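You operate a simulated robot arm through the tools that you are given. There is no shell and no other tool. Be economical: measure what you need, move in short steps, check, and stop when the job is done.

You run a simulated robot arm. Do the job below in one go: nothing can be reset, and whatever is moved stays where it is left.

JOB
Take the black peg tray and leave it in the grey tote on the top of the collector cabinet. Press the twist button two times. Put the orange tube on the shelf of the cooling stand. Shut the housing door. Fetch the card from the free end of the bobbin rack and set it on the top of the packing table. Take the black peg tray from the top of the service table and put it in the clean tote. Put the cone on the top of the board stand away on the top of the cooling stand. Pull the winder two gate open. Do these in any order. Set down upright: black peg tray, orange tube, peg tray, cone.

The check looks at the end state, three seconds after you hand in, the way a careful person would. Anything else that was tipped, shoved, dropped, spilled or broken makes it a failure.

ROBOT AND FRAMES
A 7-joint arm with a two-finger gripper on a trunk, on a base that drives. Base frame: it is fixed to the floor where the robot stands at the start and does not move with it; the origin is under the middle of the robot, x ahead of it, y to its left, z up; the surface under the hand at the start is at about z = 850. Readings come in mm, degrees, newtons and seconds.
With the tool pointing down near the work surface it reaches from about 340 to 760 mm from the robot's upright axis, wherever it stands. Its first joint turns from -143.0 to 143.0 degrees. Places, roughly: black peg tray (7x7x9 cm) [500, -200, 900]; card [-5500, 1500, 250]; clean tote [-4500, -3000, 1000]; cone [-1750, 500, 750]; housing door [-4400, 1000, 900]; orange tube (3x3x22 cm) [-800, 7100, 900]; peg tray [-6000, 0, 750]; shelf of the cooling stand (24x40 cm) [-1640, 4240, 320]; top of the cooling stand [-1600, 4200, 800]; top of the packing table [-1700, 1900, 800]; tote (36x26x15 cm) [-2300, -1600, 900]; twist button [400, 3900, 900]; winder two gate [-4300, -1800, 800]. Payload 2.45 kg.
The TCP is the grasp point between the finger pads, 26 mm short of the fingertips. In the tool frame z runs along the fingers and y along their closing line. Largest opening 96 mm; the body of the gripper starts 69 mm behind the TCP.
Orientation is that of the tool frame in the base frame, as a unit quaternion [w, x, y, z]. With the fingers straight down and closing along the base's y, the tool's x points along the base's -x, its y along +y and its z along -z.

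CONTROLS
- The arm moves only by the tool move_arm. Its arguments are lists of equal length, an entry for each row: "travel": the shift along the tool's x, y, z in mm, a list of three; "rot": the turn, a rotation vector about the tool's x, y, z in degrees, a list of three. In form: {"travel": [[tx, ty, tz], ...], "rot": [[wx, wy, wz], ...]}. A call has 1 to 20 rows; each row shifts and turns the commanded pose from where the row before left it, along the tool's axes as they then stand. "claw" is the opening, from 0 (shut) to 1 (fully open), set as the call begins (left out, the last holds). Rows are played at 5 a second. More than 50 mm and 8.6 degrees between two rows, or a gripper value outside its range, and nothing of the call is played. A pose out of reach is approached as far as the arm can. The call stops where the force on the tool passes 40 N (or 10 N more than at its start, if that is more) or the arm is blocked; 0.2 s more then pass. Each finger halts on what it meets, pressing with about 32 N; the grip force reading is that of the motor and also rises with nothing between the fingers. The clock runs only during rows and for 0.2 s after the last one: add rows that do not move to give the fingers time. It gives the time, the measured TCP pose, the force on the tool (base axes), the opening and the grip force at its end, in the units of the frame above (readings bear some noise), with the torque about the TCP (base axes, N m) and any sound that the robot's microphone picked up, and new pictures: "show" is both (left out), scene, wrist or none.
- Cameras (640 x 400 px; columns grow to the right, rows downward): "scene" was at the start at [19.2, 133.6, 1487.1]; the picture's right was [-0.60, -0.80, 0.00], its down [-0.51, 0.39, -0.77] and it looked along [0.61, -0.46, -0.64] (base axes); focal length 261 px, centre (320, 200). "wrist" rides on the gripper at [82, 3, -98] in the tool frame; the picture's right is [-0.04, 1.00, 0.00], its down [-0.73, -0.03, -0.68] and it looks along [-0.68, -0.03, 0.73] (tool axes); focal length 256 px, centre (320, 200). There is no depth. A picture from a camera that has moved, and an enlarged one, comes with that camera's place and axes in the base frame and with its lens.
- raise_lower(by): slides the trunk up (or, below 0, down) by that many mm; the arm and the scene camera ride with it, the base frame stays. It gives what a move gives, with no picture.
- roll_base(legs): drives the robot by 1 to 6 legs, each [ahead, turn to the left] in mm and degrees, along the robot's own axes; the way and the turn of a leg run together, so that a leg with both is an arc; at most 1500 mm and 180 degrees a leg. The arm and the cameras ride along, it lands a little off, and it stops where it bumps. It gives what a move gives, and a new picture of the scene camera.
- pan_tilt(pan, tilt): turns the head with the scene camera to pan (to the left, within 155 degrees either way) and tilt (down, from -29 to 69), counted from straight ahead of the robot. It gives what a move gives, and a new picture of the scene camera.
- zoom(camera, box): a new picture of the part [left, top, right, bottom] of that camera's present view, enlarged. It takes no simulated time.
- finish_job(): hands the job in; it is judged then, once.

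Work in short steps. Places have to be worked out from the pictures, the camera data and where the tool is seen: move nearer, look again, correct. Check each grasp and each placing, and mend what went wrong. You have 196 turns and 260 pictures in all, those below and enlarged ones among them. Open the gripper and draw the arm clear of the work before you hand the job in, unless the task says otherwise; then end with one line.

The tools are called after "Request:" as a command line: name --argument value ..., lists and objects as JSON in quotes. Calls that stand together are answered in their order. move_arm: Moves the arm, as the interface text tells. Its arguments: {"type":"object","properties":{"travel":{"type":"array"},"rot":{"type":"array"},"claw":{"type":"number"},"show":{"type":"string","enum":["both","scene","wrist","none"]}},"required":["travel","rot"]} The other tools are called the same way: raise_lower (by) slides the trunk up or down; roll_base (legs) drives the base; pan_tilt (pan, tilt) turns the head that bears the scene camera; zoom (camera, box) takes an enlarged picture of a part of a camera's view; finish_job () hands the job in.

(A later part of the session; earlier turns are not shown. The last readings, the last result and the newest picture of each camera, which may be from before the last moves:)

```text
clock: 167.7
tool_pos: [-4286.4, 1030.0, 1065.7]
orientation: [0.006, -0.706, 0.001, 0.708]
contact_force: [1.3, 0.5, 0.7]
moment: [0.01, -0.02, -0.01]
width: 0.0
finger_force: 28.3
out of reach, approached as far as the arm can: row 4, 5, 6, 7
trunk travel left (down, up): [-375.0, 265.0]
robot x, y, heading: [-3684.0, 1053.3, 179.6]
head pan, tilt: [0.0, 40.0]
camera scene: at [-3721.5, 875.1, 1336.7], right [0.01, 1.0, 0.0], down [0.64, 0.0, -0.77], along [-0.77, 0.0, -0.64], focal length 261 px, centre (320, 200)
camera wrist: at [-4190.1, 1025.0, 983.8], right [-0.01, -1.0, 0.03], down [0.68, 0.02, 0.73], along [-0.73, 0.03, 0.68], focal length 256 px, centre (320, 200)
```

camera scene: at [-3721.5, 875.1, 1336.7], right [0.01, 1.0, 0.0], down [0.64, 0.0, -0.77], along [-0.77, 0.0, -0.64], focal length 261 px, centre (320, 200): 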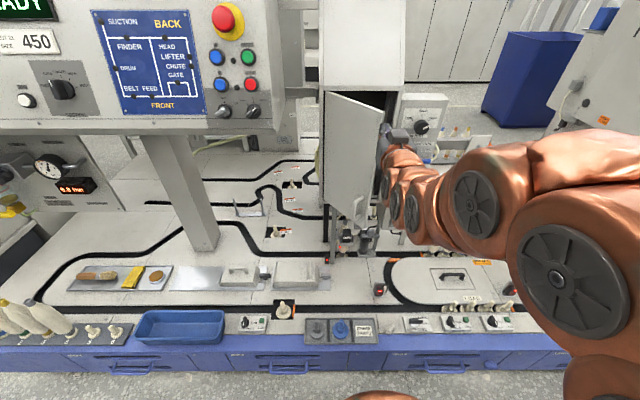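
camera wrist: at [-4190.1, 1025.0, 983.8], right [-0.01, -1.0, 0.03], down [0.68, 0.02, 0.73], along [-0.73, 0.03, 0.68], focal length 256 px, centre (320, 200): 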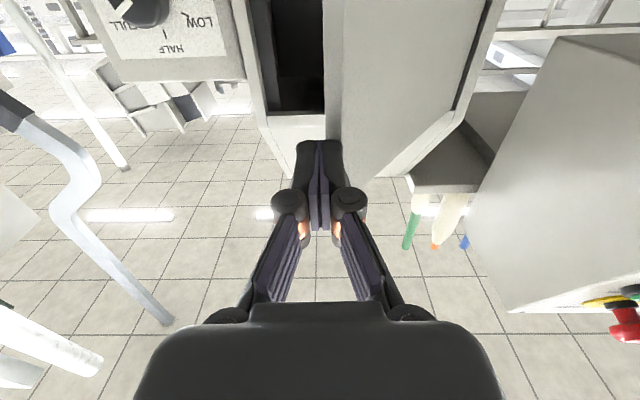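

Tips are right at the door's free edge. I lower 80 mm, step 25 mm sideways onto the door face, then push.

Request:
raise_lower --by -80

Request:
move_arm --travel '[[0, 12, 0], [0, 12, 0], [0, 0, 15], [0, 0, 15], [0, 0, 15], [0, 0, 15], [0, 0, 15], [0, 0, 0]]' --rot '[[0, 0, 0], [0, 0, 0], [0, 0, 0], [0, 0, 0], [0, 0, 0], [0, 0, 0], [0, 0, 0], [0, 0, 0]]' --show "both"

```text
clock: 168.9
tool_pos: [-4287.7, 1028.8, 984.9]
orientation: [0.005, -0.707, 0.002, 0.707]
contact_force: [-0.6, 0.5, 0.6]
moment: [-0.02, -0.01, -0.02]
width: 0.0
finger_force: 28.5
trunk travel left (down, up): [-295.0, 345.0]
robot x, y, heading: [-3687.2, 1054.4, 179.5]
head pan, tilt: [0.0, 40.0]
```

```text
clock: 169.3
tool_pos: [-4285.8, 1025.8, 985.4]
orientation: [-0.009, 0.707, -0.008, -0.707]
contact_force: [15.0, 12.1, 1.2]
moment: [-0.03, 0.02, -0.16]
width: 0.1
finger_force: 28.7
trunk travel left (down, up): [-295.0, 345.0]
robot x, y, heading: [-3688.8, 1056.4, 179.6]
head pan, tilt: [0.0, 40.0]
stopped in row 2: the force on the tool passed its limit at 50 N (the readings are from after the stop); the commanded pose is now the measured one
camera scene: at [-3721.1, 876.1, 1256.9], right [0.01, 1.0, 0.0], down [0.64, -0.01, -0.77], along [-0.77, 0.01, -0.64], focal length 261 px, centre (320, 200)
camera wrist: at [-4188.4, 1020.5, 903.6], right [-0.02, -1.0, 0.04], down [0.68, 0.01, 0.73], along [-0.73, 0.04, 0.68], focal length 256 px, centre (320, 200)
```

scene: 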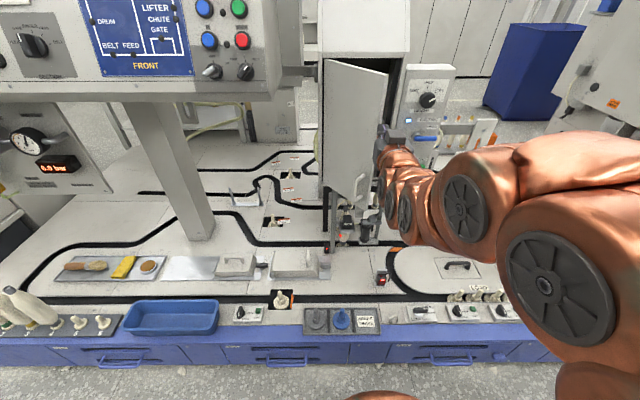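
wrist: 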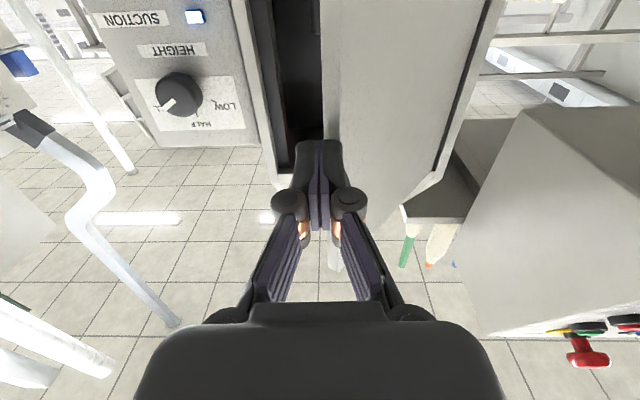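

I touched the edge from the side; back off 45 mm, shift 35 mm over, and then push forward.

Request:
move_arm --travel '[[0, -5, -15], [0, 0, -30], [0, 20, 0], [0, 22, 0], [0, 0, 0]]' --rot '[[0, 0, 0], [0, 0, 0], [0, 0, 0], [0, 0, 0], [0, 0, 0]]' --show "wrist"

Request:
move_arm --travel '[[0, 0, 20], [0, 0, 20], [0, 0, 20], [0, 0, 15], [0, 0, 15], [0, 0, 0]]' --rot '[[0, 0, 0], [0, 0, 0], [0, 0, 0], [0, 0, 0], [0, 0, 0], [0, 0, 0]]' --show "both"

```text
clock: 170.1
tool_pos: [-4271.0, 1004.4, 999.5]
orientation: [-0.009, 0.708, -0.01, -0.706]
contact_force: [22.2, 15.2, 2.5]
moment: [-0.06, 0.06, -0.24]
width: 0.0
finger_force: 28.8
out of reach, approached as far as the arm can: row 1, 2
trunk travel left (down, up): [-295.0, 345.0]
robot x, y, heading: [-3684.9, 1052.6, 179.4]
head pan, tilt: [0.0, 40.0]
stopped in row 4: the force on the tool passed its limit at 56 N (the readings are from after the stop); the commanded pose is now the measured one
camera wrist: at [-4173.4, 998.3, 918.2], right [-0.03, -1.0, 0.04], down [0.68, 0.01, 0.73], along [-0.73, 0.05, 0.68], focal length 256 px, centre (320, 200)
```

wrist: 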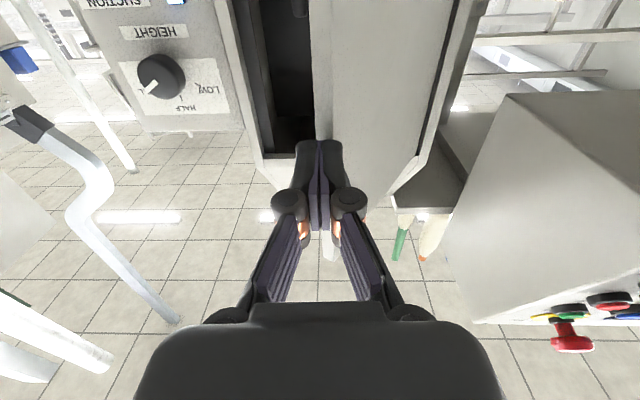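

```text
clock: 170.4
tool_pos: [-4274.3, 1007.2, 999.7]
orientation: [-0.011, 0.708, -0.014, -0.706]
contact_force: [24.6, 17.9, 3.2]
moment: [-0.03, 0.08, -0.24]
width: 0.0
finger_force: 28.4
trunk travel left (down, up): [-295.0, 345.0]
robot x, y, heading: [-3686.6, 1053.1, 179.4]
head pan, tilt: [0.0, 40.0]
stopped in row 1: the force on the tool passed its limit at 54 N (the readings are from after the stop); the commanded pose is now the measured one
camera scene: at [-3720.4, 876.6, 1256.9], right [0.01, 1.0, 0.0], down [0.64, -0.01, -0.77], along [-0.77, 0.01, -0.64], focal length 261 px, centre (320, 200)
camera wrist: at [-4175.9, 1000.9, 918.3], right [-0.04, -1.0, 0.04], down [0.68, 0.01, 0.73], along [-0.73, 0.06, 0.68], focal length 256 px, centre (320, 200)
```

scene: 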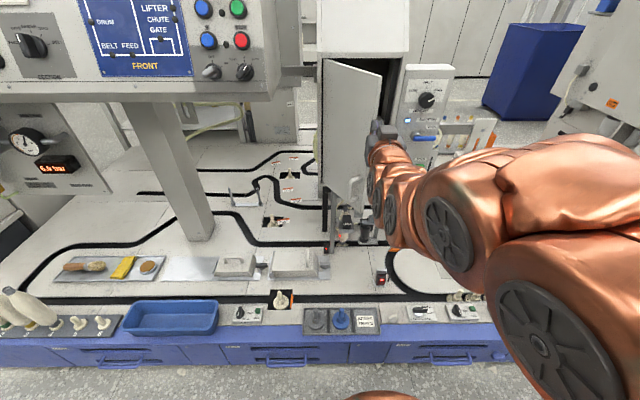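
wrist: 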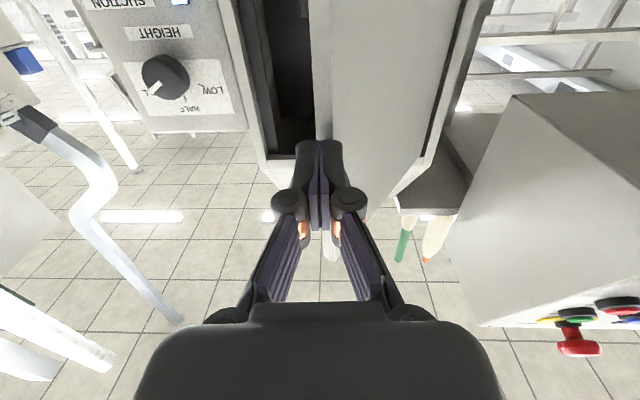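

The sideways touches nudged the door a bit wider. I back the base 120 mm to get clear, then shift 45 mm left.

Request:
roll_base --legs '[[-120, 0]]'

Request:
move_arm --travel '[[0, 15, 0], [0, 15, 0], [0, 15, 0], [0, 0, 0]]' --rot '[[0, 0, 0], [0, 0, 0], [0, 0, 0], [0, 0, 0]]' --show "both"

```text
clock: 171.7
tool_pos: [-4153.4, 1004.8, 997.1]
orientation: [-0.011, 0.708, -0.012, -0.706]
contact_force: [-0.4, 0.7, -1.9]
moment: [0.01, 0.01, 0.01]
width: 0.1
finger_force: 29.0
trunk travel left (down, up): [-295.0, 345.0]
robot x, y, heading: [-3567.7, 1055.8, 179.5]
head pan, tilt: [0.0, 40.0]
camera scene: at [-3599.9, 874.3, 1256.7], right [0.01, 1.0, 0.0], down [0.64, -0.01, -0.77], along [-0.77, 0.01, -0.64], focal length 261 px, centre (320, 200)
```

scene: 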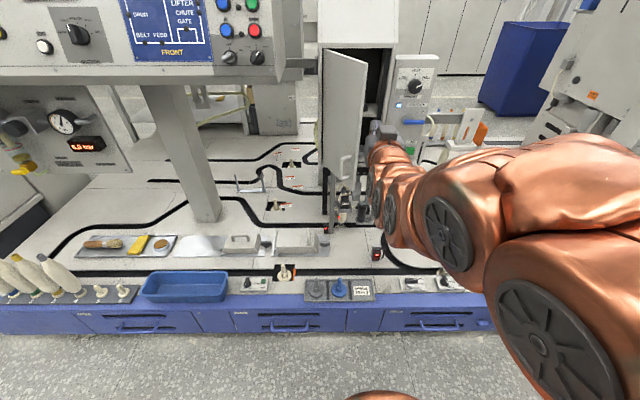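

```text
clock: 172.7
tool_pos: [-4154.4, 958.4, 998.2]
orientation: [-0.011, 0.71, -0.012, -0.704]
contact_force: [-0.5, -0.6, -0.5]
moment: [-0.02, 0.0, -0.01]
width: 0.0
finger_force: 28.8
trunk travel left (down, up): [-295.0, 345.0]
robot x, y, heading: [-3560.3, 1052.9, 179.3]
head pan, tilt: [0.0, 40.0]
camera scene: at [-3599.9, 874.2, 1256.7], right [0.01, 1.0, 0.0], down [0.64, -0.01, -0.77], along [-0.77, 0.01, -0.64], focal length 261 px, centre (320, 200)
camera wrist: at [-4056.8, 953.2, 916.7], right [-0.03, -1.0, 0.04], down [0.68, 0.01, 0.74], along [-0.74, 0.05, 0.67], focal length 256 px, centre (320, 200)
```

scene: 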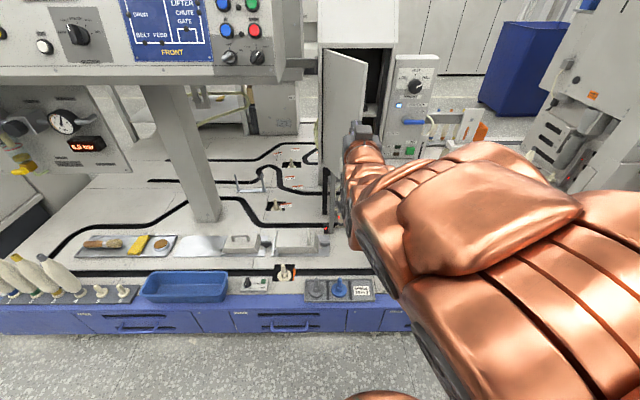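
wrist: 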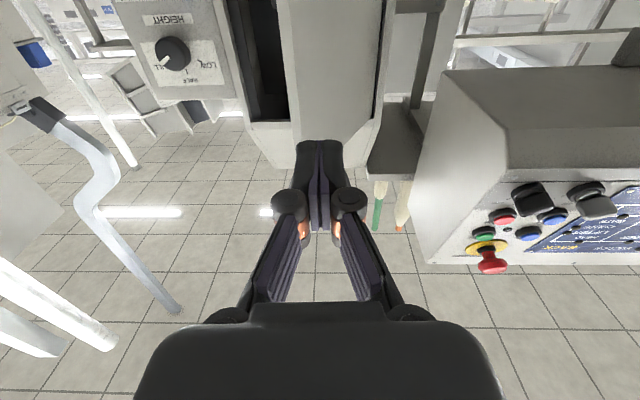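

Now the tip is on the face side. I drive 120 mm forward and push with the arm, drifting right as the door closes.

Request:
roll_base --legs '[[125, 0]]'

Request:
move_arm --travel '[[0, 0, 20], [0, 0, 20], [0, -2, 15], [0, -5, 15], [0, -5, 15], [0, -5, 15], [0, -5, 15], [0, -5, 10]]' --rot '[[0, 0, 0], [0, 0, 0], [0, 0, 0], [0, 0, 0], [0, 0, 0], [0, 0, 0], [0, 0, 0], [0, 0, 0]]' --show "both"

```text
clock: 173.9
tool_pos: [-4281.6, 960.6, 997.9]
orientation: [-0.011, 0.708, -0.011, -0.706]
contact_force: [0.2, -0.1, 0.1]
moment: [0.04, -0.03, -0.01]
width: 0.0
finger_force: 28.9
trunk travel left (down, up): [-295.0, 345.0]
robot x, y, heading: [-3693.2, 1052.2, 179.3]
head pan, tilt: [0.0, 40.0]
camera scene: at [-3727.2, 875.5, 1256.7], right [0.01, 1.0, 0.0], down [0.64, -0.01, -0.77], along [-0.77, 0.01, -0.64], focal length 261 px, centre (320, 200)
```

scene: 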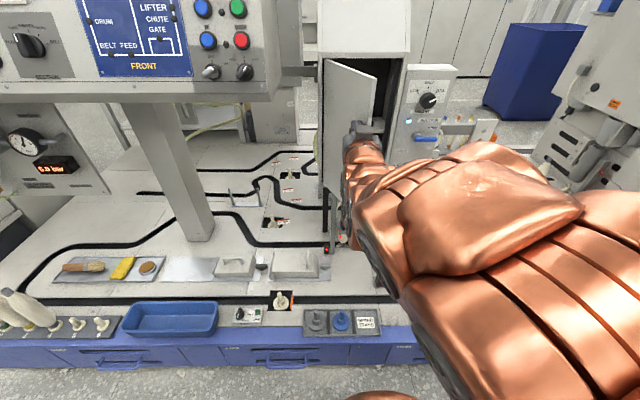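

```text
clock: 175.7
tool_pos: [-4406.1, 992.6, 995.9]
orientation: [-0.012, 0.708, -0.012, -0.706]
contact_force: [0.1, -0.4, -0.7]
moment: [-0.02, -0.01, -0.01]
width: 0.1
finger_force: 28.3
trunk travel left (down, up): [-295.0, 345.0]
robot x, y, heading: [-3687.5, 1054.5, 179.5]
head pan, tilt: [0.0, 40.0]
camera scene: at [-3727.2, 875.5, 1256.7], right [0.01, 1.0, 0.0], down [0.64, -0.01, -0.77], along [-0.77, 0.01, -0.64], focal length 261 px, centre (320, 200)
camera wrist: at [-4308.6, 985.4, 915.7], right [-0.03, -1.0, 0.04], down [0.68, 0.01, 0.74], along [-0.74, 0.05, 0.67], focal length 256 px, centre (320, 200)
```

scene: 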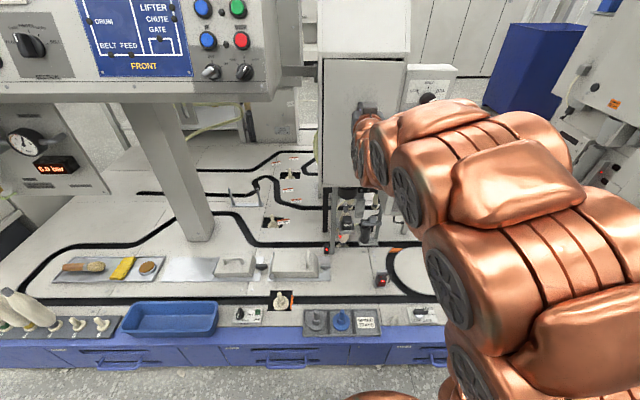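
wrist: 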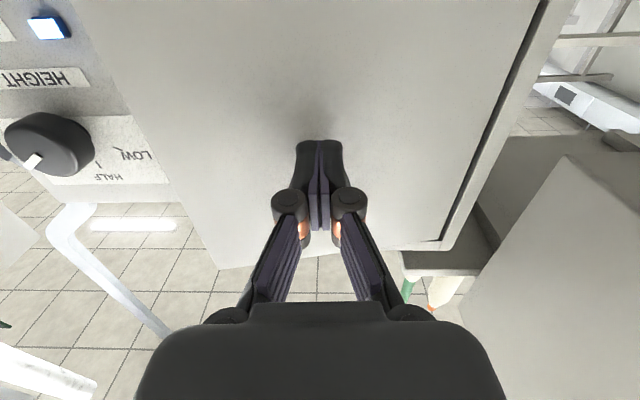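

Nearly shut. I push on the rest, further from the hinge, until it bears.

Request:
move_arm --travel '[[0, -15, 0], [0, -15, 4], [0, -5, 6], [0, 0, 6], [0, 0, 5], [0, 0, 5], [0, 0, 5], [0, 0, 5]]' --rot '[[0, 0, 0], [0, 0, 0], [0, 0, 0], [0, 0, 0], [0, 0, 0], [0, 0, 0], [0, 0, 0], [0, 0, 0]]' --show "both"

```text
clock: 177.4
tool_pos: [-4434.6, 1029.0, 997.0]
orientation: [-0.011, 0.71, -0.011, -0.704]
contact_force: [31.6, -0.1, 2.6]
moment: [0.05, 0.27, 0.12]
width: 6.2
finger_force: 28.3
trunk travel left (down, up): [-295.0, 345.0]
robot x, y, heading: [-3690.3, 1053.3, 179.5]
head pan, tilt: [0.0, 40.0]
stopped in row 8: the force on the tool passed its limit at 55 N (the readings are from after the stop); the commanded pose is now the measured one
camera scene: at [-3724.5, 875.5, 1256.8], right [0.01, 1.0, 0.0], down [0.64, -0.01, -0.77], along [-0.77, 0.01, -0.64], focal length 261 px, centre (320, 200)
camera wrist: at [-4336.0, 1021.8, 916.3], right [-0.03, -1.0, 0.04], down [0.67, 0.01, 0.74], along [-0.74, 0.05, 0.67], focal length 256 px, centre (320, 200)
```

scene: 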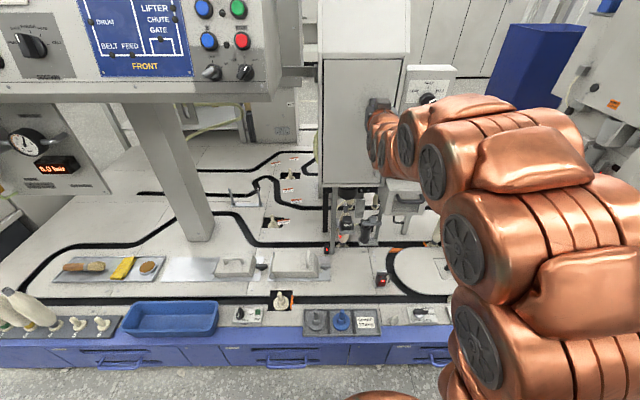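
wrist: 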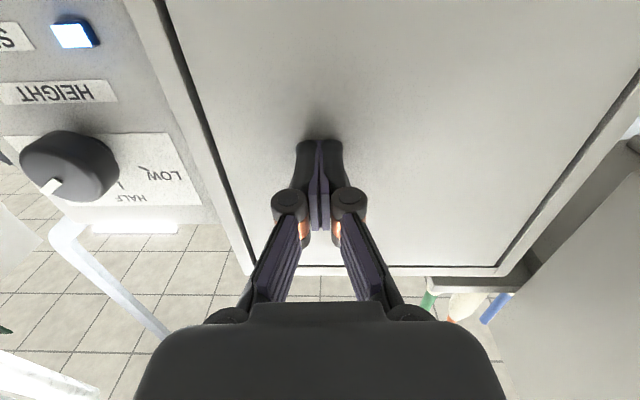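

The door is flush shut. I back away, restore the tool to point down, and check the door.

Request:
roll_base --legs '[[-350, 0]]'

Request:
raise_lower --by 230

Request:
move_arm --travel '[[0, 0, -40], [0, 0, -40], [0, 0, -40], [0, 0, -40], [0, 0, -40], [0, 0, 0], [0, 0, 0], [0, 0, 0], [0, 0, 0], [0, 0, 0], [0, 0, 0], [0, 0, 0], [0, 0, 0], [0, 0, 0], [0, 0, 0], [0, 0, 0]]' --rot '[[0, 0, 0], [0, 0, 0], [0, 0, 0], [0, 0, 0], [0, 0, 0], [0, 8.2, 0], [0, 8.2, 0], [0, 8.2, 0], [0, 8.2, 0], [0, 8.2, 0], [0, 8.2, 0], [0, 8.2, 0], [0, 8.2, 0], [0, 8.2, 0], [0, 8.2, 0], [0, 8, 0]]' --claw 0.6 --show "scene"

```text
clock: 179.7
tool_pos: [-4086.9, 1023.4, 995.2]
orientation: [-0.011, 0.711, -0.011, -0.703]
contact_force: [0.9, 0.5, -0.8]
moment: [0.01, -0.01, -0.01]
width: 0.0
finger_force: 28.7
trunk travel left (down, up): [-295.0, 345.0]
robot x, y, heading: [-3340.6, 1048.5, 179.6]
head pan, tilt: [0.0, 40.0]
camera scene: at [-3376.8, 872.3, 1256.7], right [0.01, 1.0, 0.0], down [0.64, -0.01, -0.77], along [-0.77, 0.01, -0.64], focal length 261 px, centre (320, 200)
```

scene: 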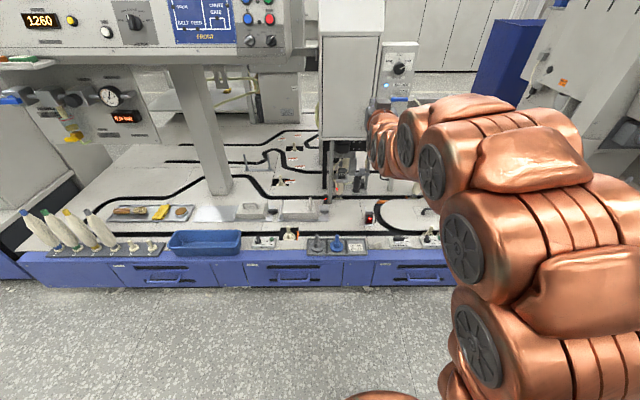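

```text
clock: 182.1
tool_pos: [-4085.9, 1024.2, 1224.5]
orientation: [-0.011, 0.711, -0.011, -0.703]
contact_force: [0.7, -0.4, 0.2]
moment: [-0.01, -0.03, 0.03]
width: 0.1
finger_force: 28.6
trunk travel left (down, up): [-525.0, 115.0]
robot x, y, heading: [-3343.3, 1047.4, 179.6]
head pan, tilt: [0.0, 40.0]
```

```text
clock: 185.5
tool_pos: [-3906.5, 1017.2, 1234.3]
orientation: [0.0, 0.998, -0.016, -0.064]
contact_force: [0.0, -0.5, -0.3]
moment: [-0.04, -0.03, 0.0]
width: 57.5
finger_force: 0.0
out of reach, approached as far as the arm can: row 5, 15, 16
trunk travel left (down, up): [-525.0, 115.0]
robot x, y, heading: [-3341.3, 1048.8, 179.3]
head pan, tilt: [0.0, 40.0]
camera scene: at [-3376.9, 872.2, 1486.7], right [0.01, 1.0, 0.0], down [0.64, -0.01, -0.77], along [-0.77, 0.01, -0.64], focal length 261 px, centre (320, 200)
```

scene: 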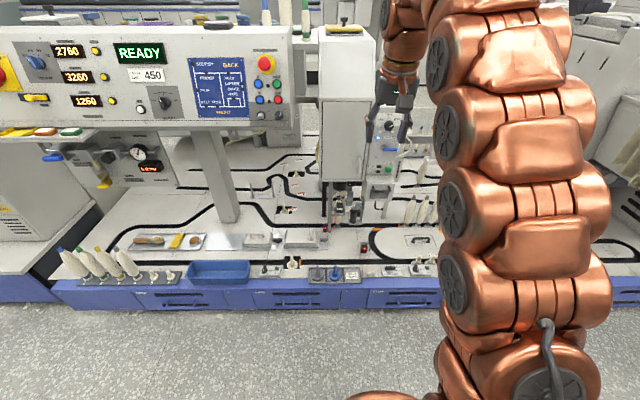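

Door shut. I tuck the arm (lower, closer, level) and drive around the -y end of the line to the rear aisle.

Request:
move_arm --travel '[[20, 0, 35], [20, 0, 35], [35, 0, 0], [35, 0, 0], [35, 0, 0]]' --rot '[[0, 0, 0], [0, 0, 0], [0, 7.3, 0], [0, 0, 0], [0, 0, 0]]' --show "none"

Request:
roll_base --legs '[[0, 90], [1500, 0], [1500, 0], [1500, 0], [350, 0], [0, -90]]'

Request:
pan_tilt --pan -20 --tilt 15

```text
clock: 186.7
tool_pos: [-3771.7, 1013.0, 1155.8]
orientation: [0.001, 1.0, -0.016, -0.001]
contact_force: [-0.5, -0.3, -0.3]
moment: [0.02, -0.07, 0.02]
width: 57.6
finger_force: 0.0
trunk travel left (down, up): [-525.0, 115.0]
robot x, y, heading: [-3339.5, 1047.3, 179.4]
head pan, tilt: [0.0, 40.0]
```

```text
clock: 217.8
tool_pos: [-3831.3, -3840.3, 1156.1]
orientation: [0.0, 1.0, -0.025, -0.001]
contact_force: [0.2, -0.6, 0.2]
moment: [0.02, 0.04, -0.02]
width: 57.6
finger_force: 0.0
trunk travel left (down, up): [-525.0, 115.0]
robot x, y, heading: [-3399.6, -3812.2, 178.7]
head pan, tilt: [0.0, 40.0]
camera scene: at [-3439.3, -3988.8, 1486.7], right [0.03, 1.0, 0.0], down [0.64, -0.02, -0.77], along [-0.77, 0.02, -0.64], focal length 261 px, centre (320, 200)
```

scene: 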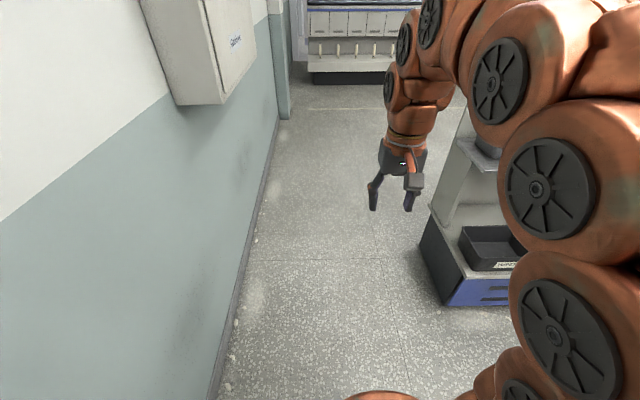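

```text
clock: 218.7
tool_pos: [-3832.5, -3840.2, 1153.9]
orientation: [0.0, 1.0, -0.026, -0.001]
contact_force: [0.2, -0.1, 0.7]
moment: [0.04, 0.0, 0.01]
width: 57.3
finger_force: 0.0
trunk travel left (down, up): [-525.0, 115.0]
robot x, y, heading: [-3403.0, -3813.5, 178.6]
head pan, tilt: [-20.0, 15.0]
camera scene: at [-3441.2, -3956.9, 1526.1], right [0.37, 0.93, 0.0], down [0.24, -0.1, -0.97], along [-0.9, 0.35, -0.26], focal length 261 px, centre (320, 200)
```

scene: 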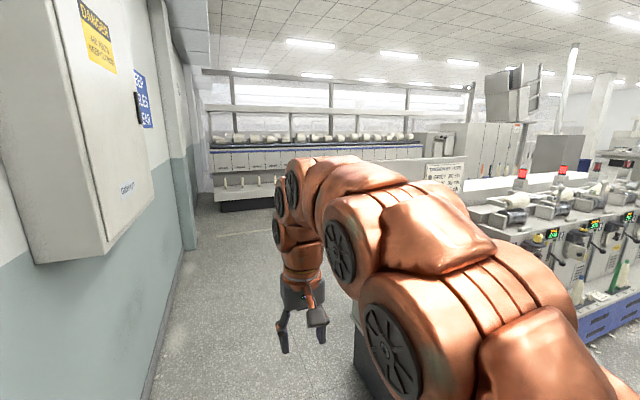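

A wide rear aisle exists (rear frame at x≈-8600). I drive through to x≈-5500 and turn toward the service table.

Request:
roll_base --legs '[[1500, 0], [600, 0], [0, -88.6]]'

Request:
pan_tilt --pan 12 --tilt 15

Request:
pan_tilt --pan -70 --tilt 25

```text
clock: 232.9
tool_pos: [-5530.8, -3316.2, 1155.8]
orientation: [0.0, -0.695, 0.719, 0.001]
contact_force: [-0.5, 0.3, 0.6]
moment: [-0.04, 0.01, 0.02]
width: 57.4
finger_force: 0.1
trunk travel left (down, up): [-525.0, 115.0]
robot x, y, heading: [-5494.2, -3746.4, 89.2]
head pan, tilt: [-20.0, 15.0]
camera scene: at [-5643.0, -3704.7, 1526.2], right [0.94, -0.35, 0.0], down [-0.09, -0.24, -0.97], along [0.34, 0.9, -0.26], focal length 261 px, centre (320, 200)
```

scene: 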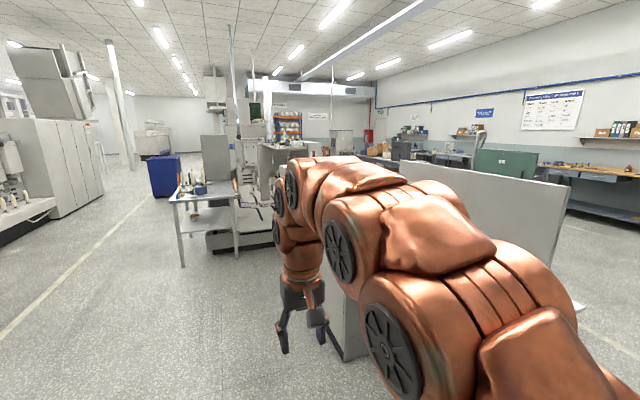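

```text
clock: 233.8
tool_pos: [-5530.4, -3315.4, 1155.0]
orientation: [0.0, -0.694, 0.72, 0.001]
contact_force: [0.1, 0.0, -0.2]
moment: [0.03, 0.02, 0.01]
width: 57.4
finger_force: 0.0
trunk travel left (down, up): [-525.0, 115.0]
robot x, y, heading: [-5492.9, -3746.2, 89.7]
head pan, tilt: [12.0, 15.0]
camera scene: at [-5694.2, -3700.5, 1526.2], right [0.98, 0.2, 0.0], down [0.05, -0.25, -0.97], along [-0.19, 0.95, -0.26], focal length 261 px, centre (320, 200)
```

scene: 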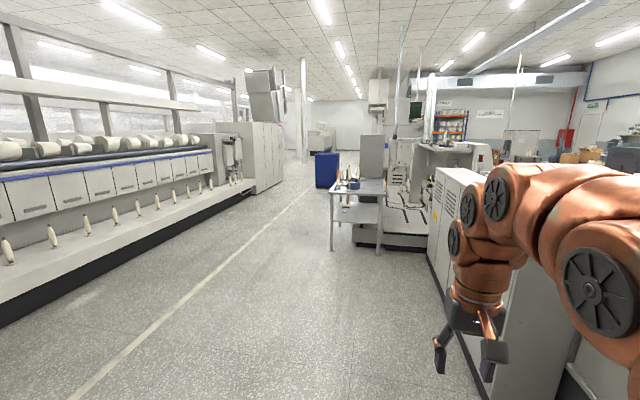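

```text
clock: 235.4
tool_pos: [-5530.8, -3316.0, 1155.2]
orientation: [0.001, -0.695, 0.719, 0.001]
contact_force: [0.1, 0.5, 0.3]
moment: [0.0, 0.0, 0.02]
width: 57.5
finger_force: 0.1
trunk travel left (down, up): [-525.0, 115.0]
robot x, y, heading: [-5493.9, -3746.7, 89.2]
head pan, tilt: [-70.0, 25.0]
camera scene: at [-5589.0, -3761.5, 1510.0], right [0.33, -0.94, 0.0], down [-0.4, -0.14, -0.91], along [0.85, 0.3, -0.42], focal length 261 px, centre (320, 200)
```

scene: 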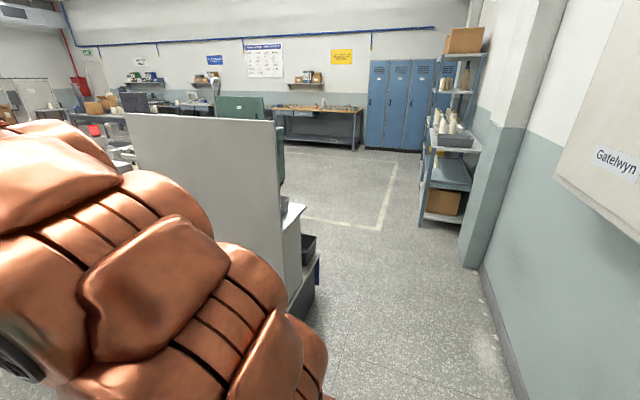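

The service table spans x -6160..-5560, from y≈-600. I drive round to its -x side, facing +x.

Request:
roll_base --legs '[[0, 18.7], [1500, 0], [1500, 0], [660, 0], [0, -108]]'

Request:
pan_tilt --pan 10 --tilt 30

```text
clock: 258.7
tool_pos: [-6233.2, -237.6, 1155.5]
orientation: [0.0, 0.007, 1.0, 0.0]
contact_force: [-0.2, -0.6, 0.0]
moment: [0.01, 0.02, -0.01]
width: 57.7
finger_force: 0.0
trunk travel left (down, up): [-525.0, 115.0]
robot x, y, heading: [-6662.2, -281.6, 0.7]
head pan, tilt: [-70.0, 25.0]
camera scene: at [-6681.1, -183.8, 1510.0], right [-0.94, -0.35, 0.0], down [-0.15, 0.4, -0.91], along [0.32, -0.85, -0.42], focal length 261 px, centre (320, 200)
```

scene: 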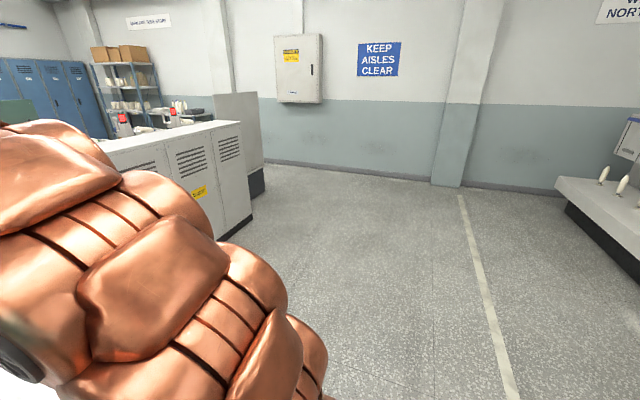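

```text
clock: 260.2
tool_pos: [-6232.2, -236.9, 1155.4]
orientation: [0.0, 0.007, 1.0, 0.0]
contact_force: [0.5, -0.8, -0.1]
moment: [0.01, 0.0, 0.02]
width: 57.6
finger_force: 0.1
trunk travel left (down, up): [-525.0, 115.0]
robot x, y, heading: [-6656.4, -279.8, 0.7]
head pan, tilt: [10.0, 30.0]
camera scene: at [-6624.5, -81.0, 1502.0], right [0.18, -0.98, 0.0], down [-0.49, -0.09, -0.87], along [0.85, 0.16, -0.5], focal length 261 px, centre (320, 200)
```

scene: 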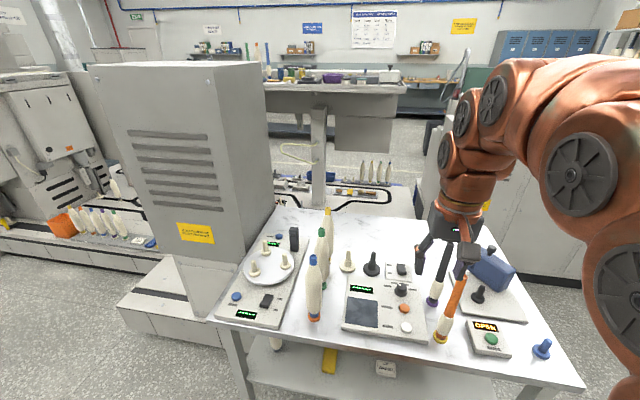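

Request:
zoom --camera "scene" --box '[210, 200, 450, 350]'

Request:
zoom --camera "scene" --box '[400, 200, 600, 370]'

```text
2.67 times, centred on (330, 275) of scene
camera zoom: at [-6624.5, -81.0, 1502.0], right [0.18, -0.98, 0.0], down [-0.49, -0.09, -0.87], along [0.85, 0.16, -0.5], focal length 696 px, centre (293, 0)
```

zoom: 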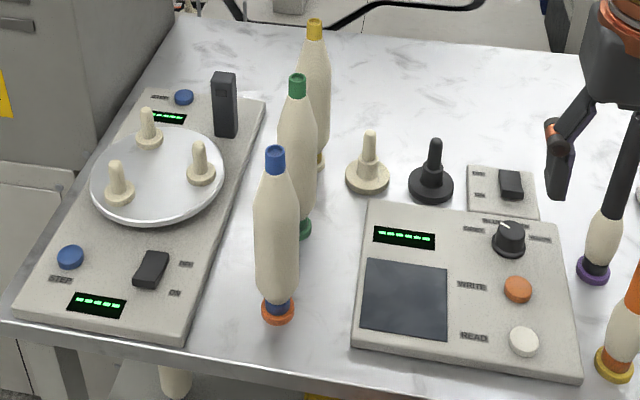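

```text
2.35 times, centred on (500, 285) of scene
camera zoom: at [-6624.5, -81.0, 1502.0], right [0.18, -0.98, 0.0], down [-0.49, -0.09, -0.87], along [0.85, 0.16, -0.5], focal length 614 px, centre (-104, 0)
```

zoom: 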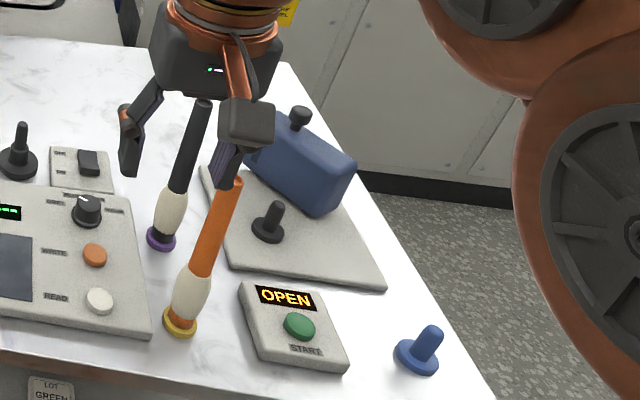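

The black peg tray stands beyond the keypad board near [-5830,-143]. I drive 150 mm forward and bring the hand above it.

Request:
roll_base --legs '[[150, 0]]'

Request:
move_arm --travel '[[-40, 30, 0], [-40, 30, 0], [-40, 30, 0], [-40, 0, 10], [-40, 0, 10], [0, 0, 0]]' --rot '[[0, 0, 0], [0, 0, 0], [0, 0, 0], [0, 0, 0], [0, 0, 0], [0, 0, 0]]' --claw 1 --show "both"

```text
clock: 261.6
tool_pos: [-6083.5, -235.1, 1155.8]
orientation: [0.0, 0.007, 1.0, 0.0]
contact_force: [-0.1, -0.7, -1.3]
moment: [0.02, 0.01, -0.03]
width: 57.4
finger_force: 0.0
trunk travel left (down, up): [-525.0, 115.0]
robot x, y, heading: [-6514.0, -277.8, 0.9]
head pan, tilt: [10.0, 30.0]
camera scene: at [-6475.1, -79.5, 1502.0], right [0.18, -0.98, 0.0], down [-0.49, -0.09, -0.87], along [0.85, 0.16, -0.5], focal length 261 px, centre (320, 200)
```

scene: 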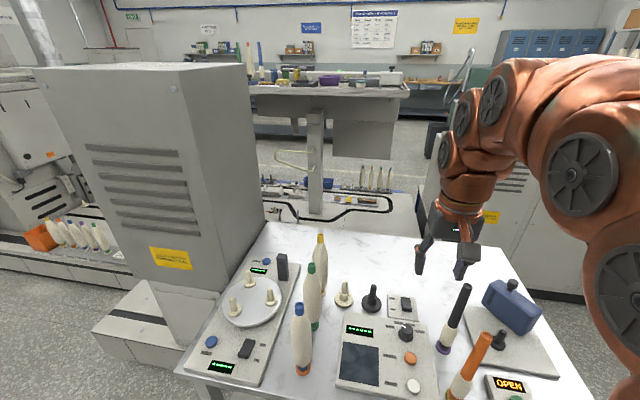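

```text
clock: 263.0
tool_pos: [-5883.6, -147.8, 1133.6]
orientation: [0.001, 0.006, 1.0, -0.001]
contact_force: [0.3, -0.6, -1.1]
moment: [0.0, -0.01, -0.03]
width: 95.9
finger_force: 0.1
out of reach, approached as far as the arm can: row 5
trunk travel left (down, up): [-525.0, 115.0]
robot x, y, heading: [-6510.1, -281.2, 0.6]
head pan, tilt: [10.0, 30.0]
camera scene: at [-6474.8, -79.4, 1502.0], right [0.18, -0.98, 0.0], down [-0.49, -0.09, -0.87], along [0.85, 0.16, -0.5], focal length 261 px, centre (320, 200)
camera wrist: at [-5965.8, -143.3, 1232.1], right [0.05, 1.0, 0.0], down [0.73, -0.04, 0.68], along [0.68, -0.04, -0.73], focal length 256 px, centre (320, 200)
```

scene: 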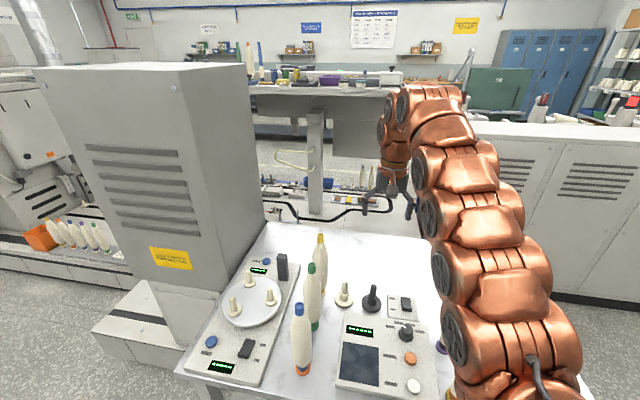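
wrist: 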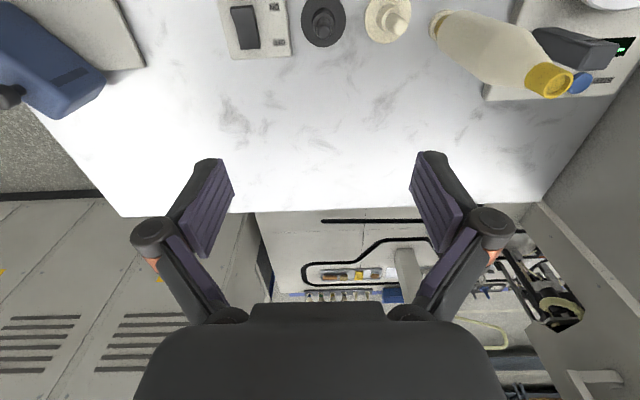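

Combining views puts the tray at about [-5908,-142] on a table top near z 800. I narrow the fingers to 60 mm (neighbours are close), and descend part way.

Request:
move_arm --travel '[[12, 3, 20], [12, 3, 40], [0, 0, 40], [0, 0, 40], [0, 0, 25], [0, 0, 0]]' --rot '[[0, 0, 0], [0, 0, 0], [0, 0, 0], [0, 0, 0], [0, 0, 0], [0, 0, 0]]' --claw 0.62 --show "wrist"

```text
clock: 264.4
tool_pos: [-5906.4, -142.5, 966.9]
orientation: [0.0, 0.007, 1.0, 0.0]
contact_force: [-0.4, 1.0, 0.4]
moment: [-0.01, 0.03, -0.01]
width: 59.4
finger_force: 0.0
trunk travel left (down, up): [-525.0, 115.0]
robot x, y, heading: [-6514.3, -277.8, 0.6]
head pan, tilt: [10.0, 30.0]
camera wrist: at [-5989.2, -138.0, 1066.0], right [0.05, 1.0, 0.0], down [0.73, -0.04, 0.68], along [0.68, -0.04, -0.73], focal length 256 px, centre (320, 200)
```

wrist: 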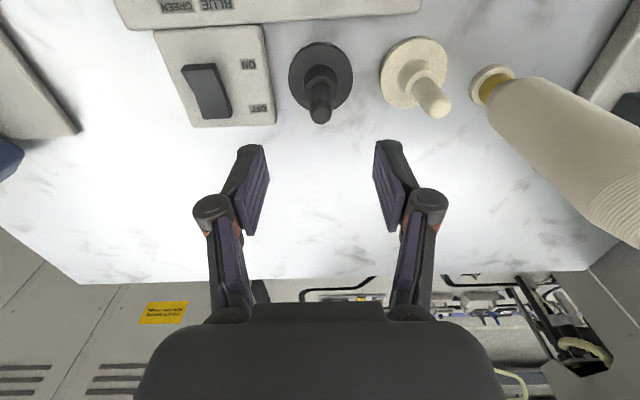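

Aligned. Descend to z≈865 and close.

Request:
move_arm --travel '[[1, 0, 40], [0, 0, 40], [0, 0, 20], [0, 0, 0]]' --rot '[[0, 0, 0], [0, 0, 0], [0, 0, 0], [0, 0, 0]]' --show "wrist"

Request:
move_arm --travel '[[0, 0, 0], [0, 0, 0], [0, 0, 0], [0, 0, 0]]' --rot '[[0, 0, 0], [0, 0, 0], [0, 0, 0], [0, 0, 0]]' --claw 0 --show "wrist"

```text
clock: 265.4
tool_pos: [-5906.7, -141.8, 866.9]
orientation: [0.0, 0.006, 1.0, 0.0]
contact_force: [0.0, 0.1, 0.2]
moment: [-0.01, -0.01, 0.02]
width: 59.4
finger_force: 0.1
trunk travel left (down, up): [-525.0, 115.0]
robot x, y, heading: [-6517.5, -282.0, 0.2]
head pan, tilt: [10.0, 30.0]
camera wrist: at [-5989.8, -137.8, 965.4], right [0.05, 1.0, 0.0], down [0.73, -0.04, 0.68], along [0.68, -0.04, -0.73], focal length 256 px, centre (320, 200)
```

wrist: 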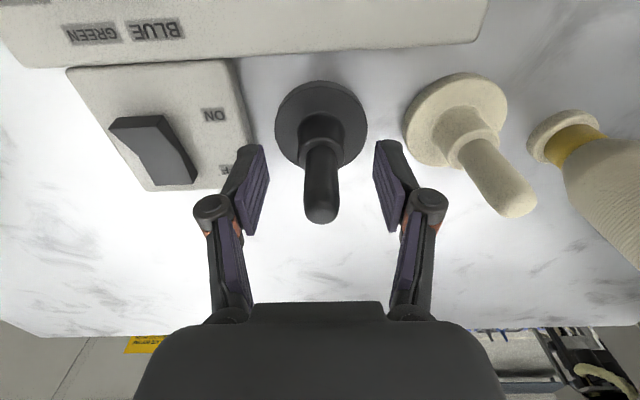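

```text
clock: 266.4
tool_pos: [-5907.1, -142.6, 867.9]
orientation: [0.001, 0.007, 1.0, 0.0]
contact_force: [0.4, -0.8, 0.2]
moment: [-0.01, -0.03, 0.01]
width: 16.7
finger_force: 31.8
trunk travel left (down, up): [-525.0, 115.0]
robot x, y, heading: [-6513.7, -277.3, 0.8]
head pan, tilt: [10.0, 30.0]
camera wrist: at [-5989.7, -137.8, 965.7], right [0.05, 1.0, 0.0], down [0.73, -0.04, 0.68], along [0.68, -0.04, -0.73], focal length 256 px, centre (320, 200)
```

wrist: 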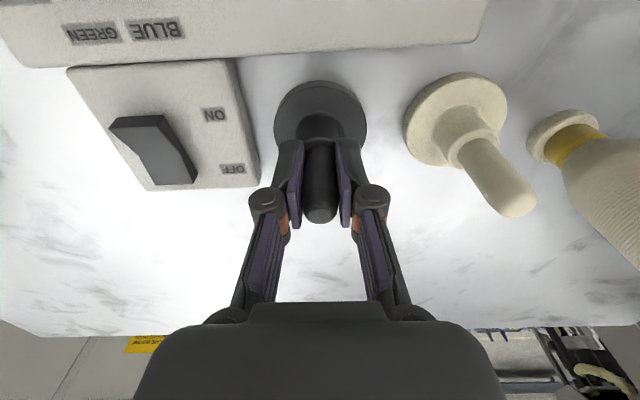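

Gripped (16.7 mm). I lift high, draw the arm in, and check the hold.

Request:
move_arm --travel '[[0, 0, -40], [0, 0, -40], [0, 0, -40], [0, 0, -40], [0, 0, -40], [0, 0, -40], [40, 0, -20], [40, 0, 0], [40, 0, 0], [40, -20, 0], [0, -30, 0], [0, -30, 0]]' --rot '[[0, 0, 0], [0, 0, 0], [0, 0, 0], [0, 0, 0], [0, 0, 0], [0, 0, 0], [0, 0, 0], [0, 0, 0], [0, 0, 0], [0, 0, 0], [0, 0, 0], [0, 0, 0]]' --show "wrist"

Request:
roll_base --legs '[[-200, 0], [0, -71.5], [1500, 0], [1500, 0], [670, 0], [0, 71]]'

Request:
pan_tilt --pan 30 --tilt 25

```text
clock: 269.0
tool_pos: [-6069.5, -220.3, 1129.5]
orientation: [0.001, 0.006, 1.0, 0.0]
contact_force: [1.0, -0.3, -1.1]
moment: [-0.03, 0.01, 0.01]
width: 16.8
finger_force: 32.3
trunk travel left (down, up): [-525.0, 115.0]
robot x, y, heading: [-6510.9, -278.2, 0.2]
head pan, tilt: [10.0, 30.0]
camera wrist: at [-6151.6, -215.8, 1226.7], right [0.05, 1.0, 0.0], down [0.73, -0.04, 0.68], along [0.68, -0.04, -0.73], focal length 256 px, centre (320, 200)
```

wrist: 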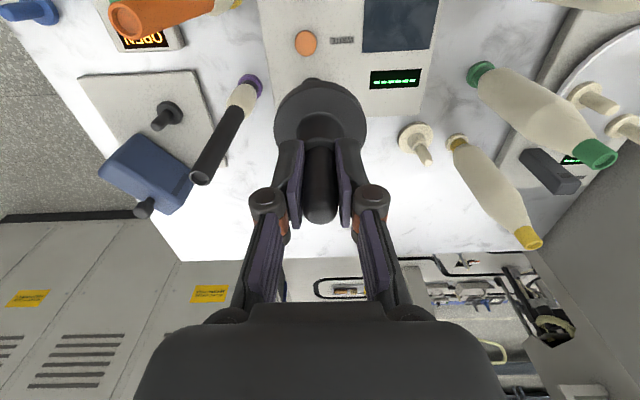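

```text
clock: 294.1
tool_pos: [-5086.1, -3703.9, 1128.4]
orientation: [0.002, 0.017, 1.0, -0.001]
contact_force: [0.0, -0.9, -0.9]
moment: [-0.01, -0.01, 0.02]
width: 16.8
finger_force: 32.2
trunk travel left (down, up): [-525.0, 115.0]
robot x, y, heading: [-5530.7, -3756.4, -0.5]
head pan, tilt: [10.0, 30.0]
camera scene: at [-5489.8, -3554.4, 1502.0], right [0.16, -0.99, 0.0], down [-0.49, -0.08, -0.87], along [0.85, 0.14, -0.5], focal length 261 px, centre (320, 200)
```

scene: 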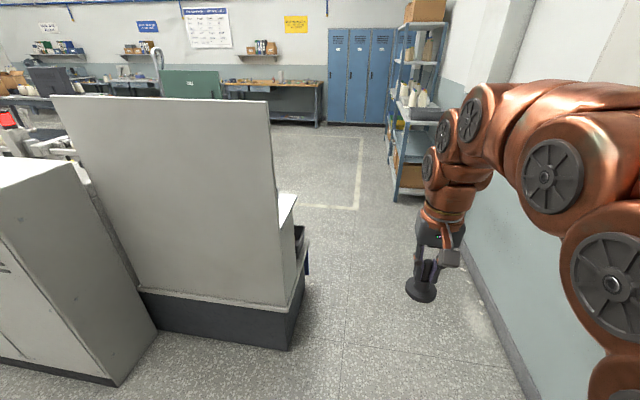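

```text
clock: 294.9
tool_pos: [-5086.0, -3704.0, 1128.6]
orientation: [0.001, 0.016, 1.0, 0.0]
contact_force: [-0.3, 0.4, -1.3]
moment: [-0.01, 0.05, 0.0]
width: 16.7
finger_force: 32.7
trunk travel left (down, up): [-525.0, 115.0]
robot x, y, heading: [-5531.3, -3752.9, -0.9]
head pan, tilt: [30.0, 25.0]
camera scene: at [-5498.7, -3524.1, 1510.0], right [0.49, -0.87, 0.0], down [-0.37, -0.21, -0.91], along [0.79, 0.44, -0.42], focal length 261 px, centre (320, 200)
```

scene: 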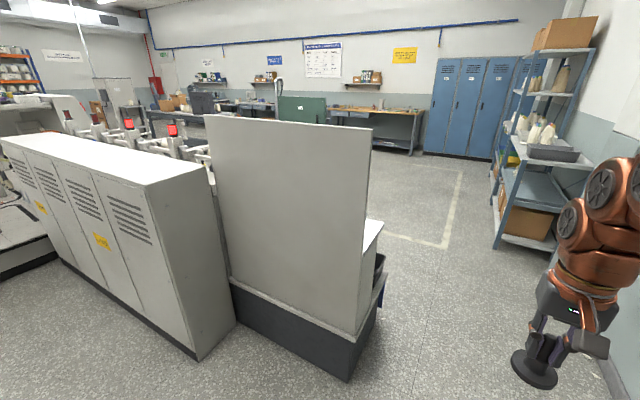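

I drive 980 mm ahead to be abreast of the station's end and turn left to face the clean tote.

Request:
roll_base --legs '[[1000, 0], [0, 90.9]]'

Request:
pan_tilt --pan -5 --tilt 40

```text
clock: 303.9
tool_pos: [-4587.4, -3320.0, 1127.8]
orientation: [0.0, -0.695, 0.719, 0.0]
contact_force: [0.0, 0.3, 0.2]
moment: [0.02, -0.03, -0.02]
width: 16.5
finger_force: 31.8
trunk travel left (down, up): [-525.0, 115.0]
robot x, y, heading: [-4531.2, -3763.8, 89.4]
head pan, tilt: [30.0, 25.0]
camera scene: at [-4761.0, -3730.9, 1510.0], right [0.87, 0.49, 0.0], down [0.21, -0.37, -0.91], along [-0.45, 0.79, -0.42], focal length 261 px, centre (320, 200)
```

scene: 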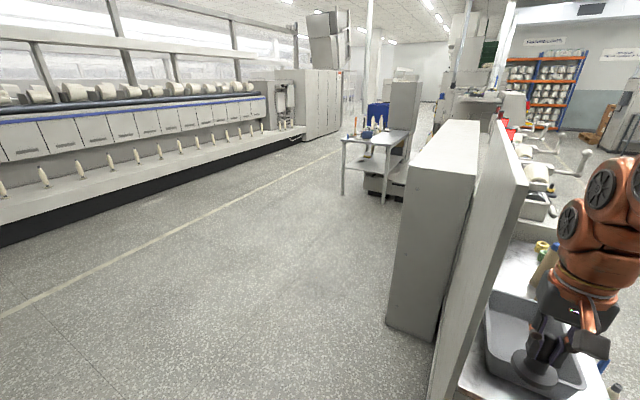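

```text
clock: 305.0
tool_pos: [-4586.5, -3319.8, 1128.9]
orientation: [0.001, -0.695, 0.719, 0.001]
contact_force: [0.8, 0.8, -0.5]
moment: [0.01, 0.0, -0.02]
width: 16.8
finger_force: 32.2
trunk travel left (down, up): [-525.0, 115.0]
robot x, y, heading: [-4532.9, -3764.8, 89.5]
head pan, tilt: [-5.0, 40.0]
camera scene: at [-4707.5, -3726.5, 1486.7], right [1.0, -0.1, 0.0], down [-0.06, -0.64, -0.77], along [0.07, 0.76, -0.64], focal length 261 px, centre (320, 200)
```

scene: 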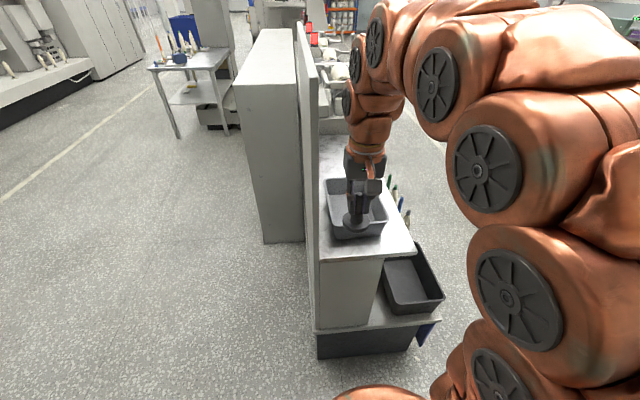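

I take a wrist picture and move forward over the tote.

Request:
move_arm --travel '[[-40, 0, 0], [-40, 0, 0], [-20, 0, 0], [0, 0, 0]]' --rot '[[0, 0, 0], [0, 0, 0], [0, 0, 0], [0, 0, 0]]' --show "both"

Request:
zoom --camera "scene" --box '[290, 150, 450, 270]'

```text
clock: 306.0
tool_pos: [-4583.3, -3219.2, 1128.1]
orientation: [0.001, -0.695, 0.719, 0.001]
contact_force: [0.1, 0.5, -0.4]
moment: [-0.01, 0.0, 0.01]
width: 16.7
finger_force: 32.1
trunk travel left (down, up): [-525.0, 115.0]
robot x, y, heading: [-4533.9, -3764.1, 89.6]
head pan, tilt: [-5.0, 40.0]
camera scene: at [-4707.5, -3726.4, 1486.7], right [1.0, -0.1, 0.0], down [-0.06, -0.64, -0.77], along [0.07, 0.76, -0.64], focal length 261 px, centre (320, 200)
camera wrist: at [-4590.5, -3301.8, 1226.5], right [-1.0, 0.07, 0.0], down [0.05, 0.73, 0.68], along [0.05, 0.68, -0.73], focal length 256 px, centre (320, 200)
```

scene: 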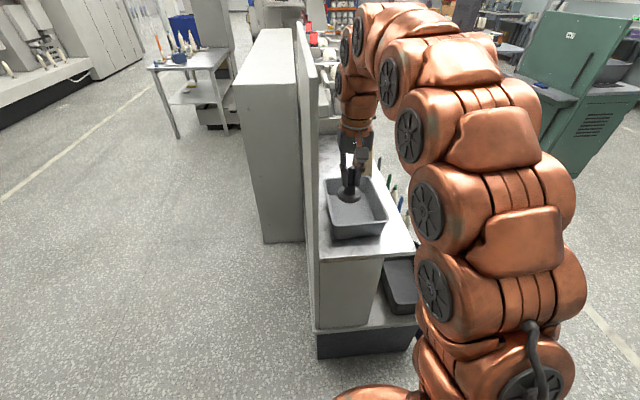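
wrist: 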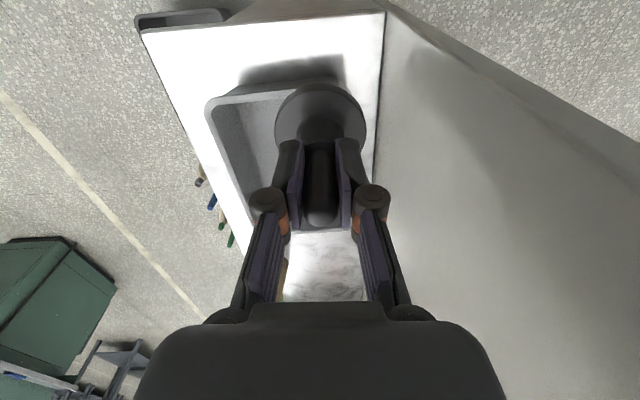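

```text
3.33 times, centred on (370, 210) of scene
camera zoom: at [-4707.5, -3726.4, 1486.7], right [1.0, -0.1, 0.0], down [-0.06, -0.64, -0.77], along [0.07, 0.76, -0.64], focal length 870 px, centre (153, 167)
```

zoom: 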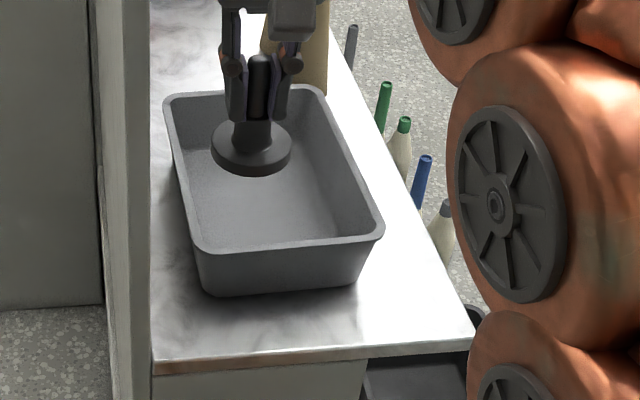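

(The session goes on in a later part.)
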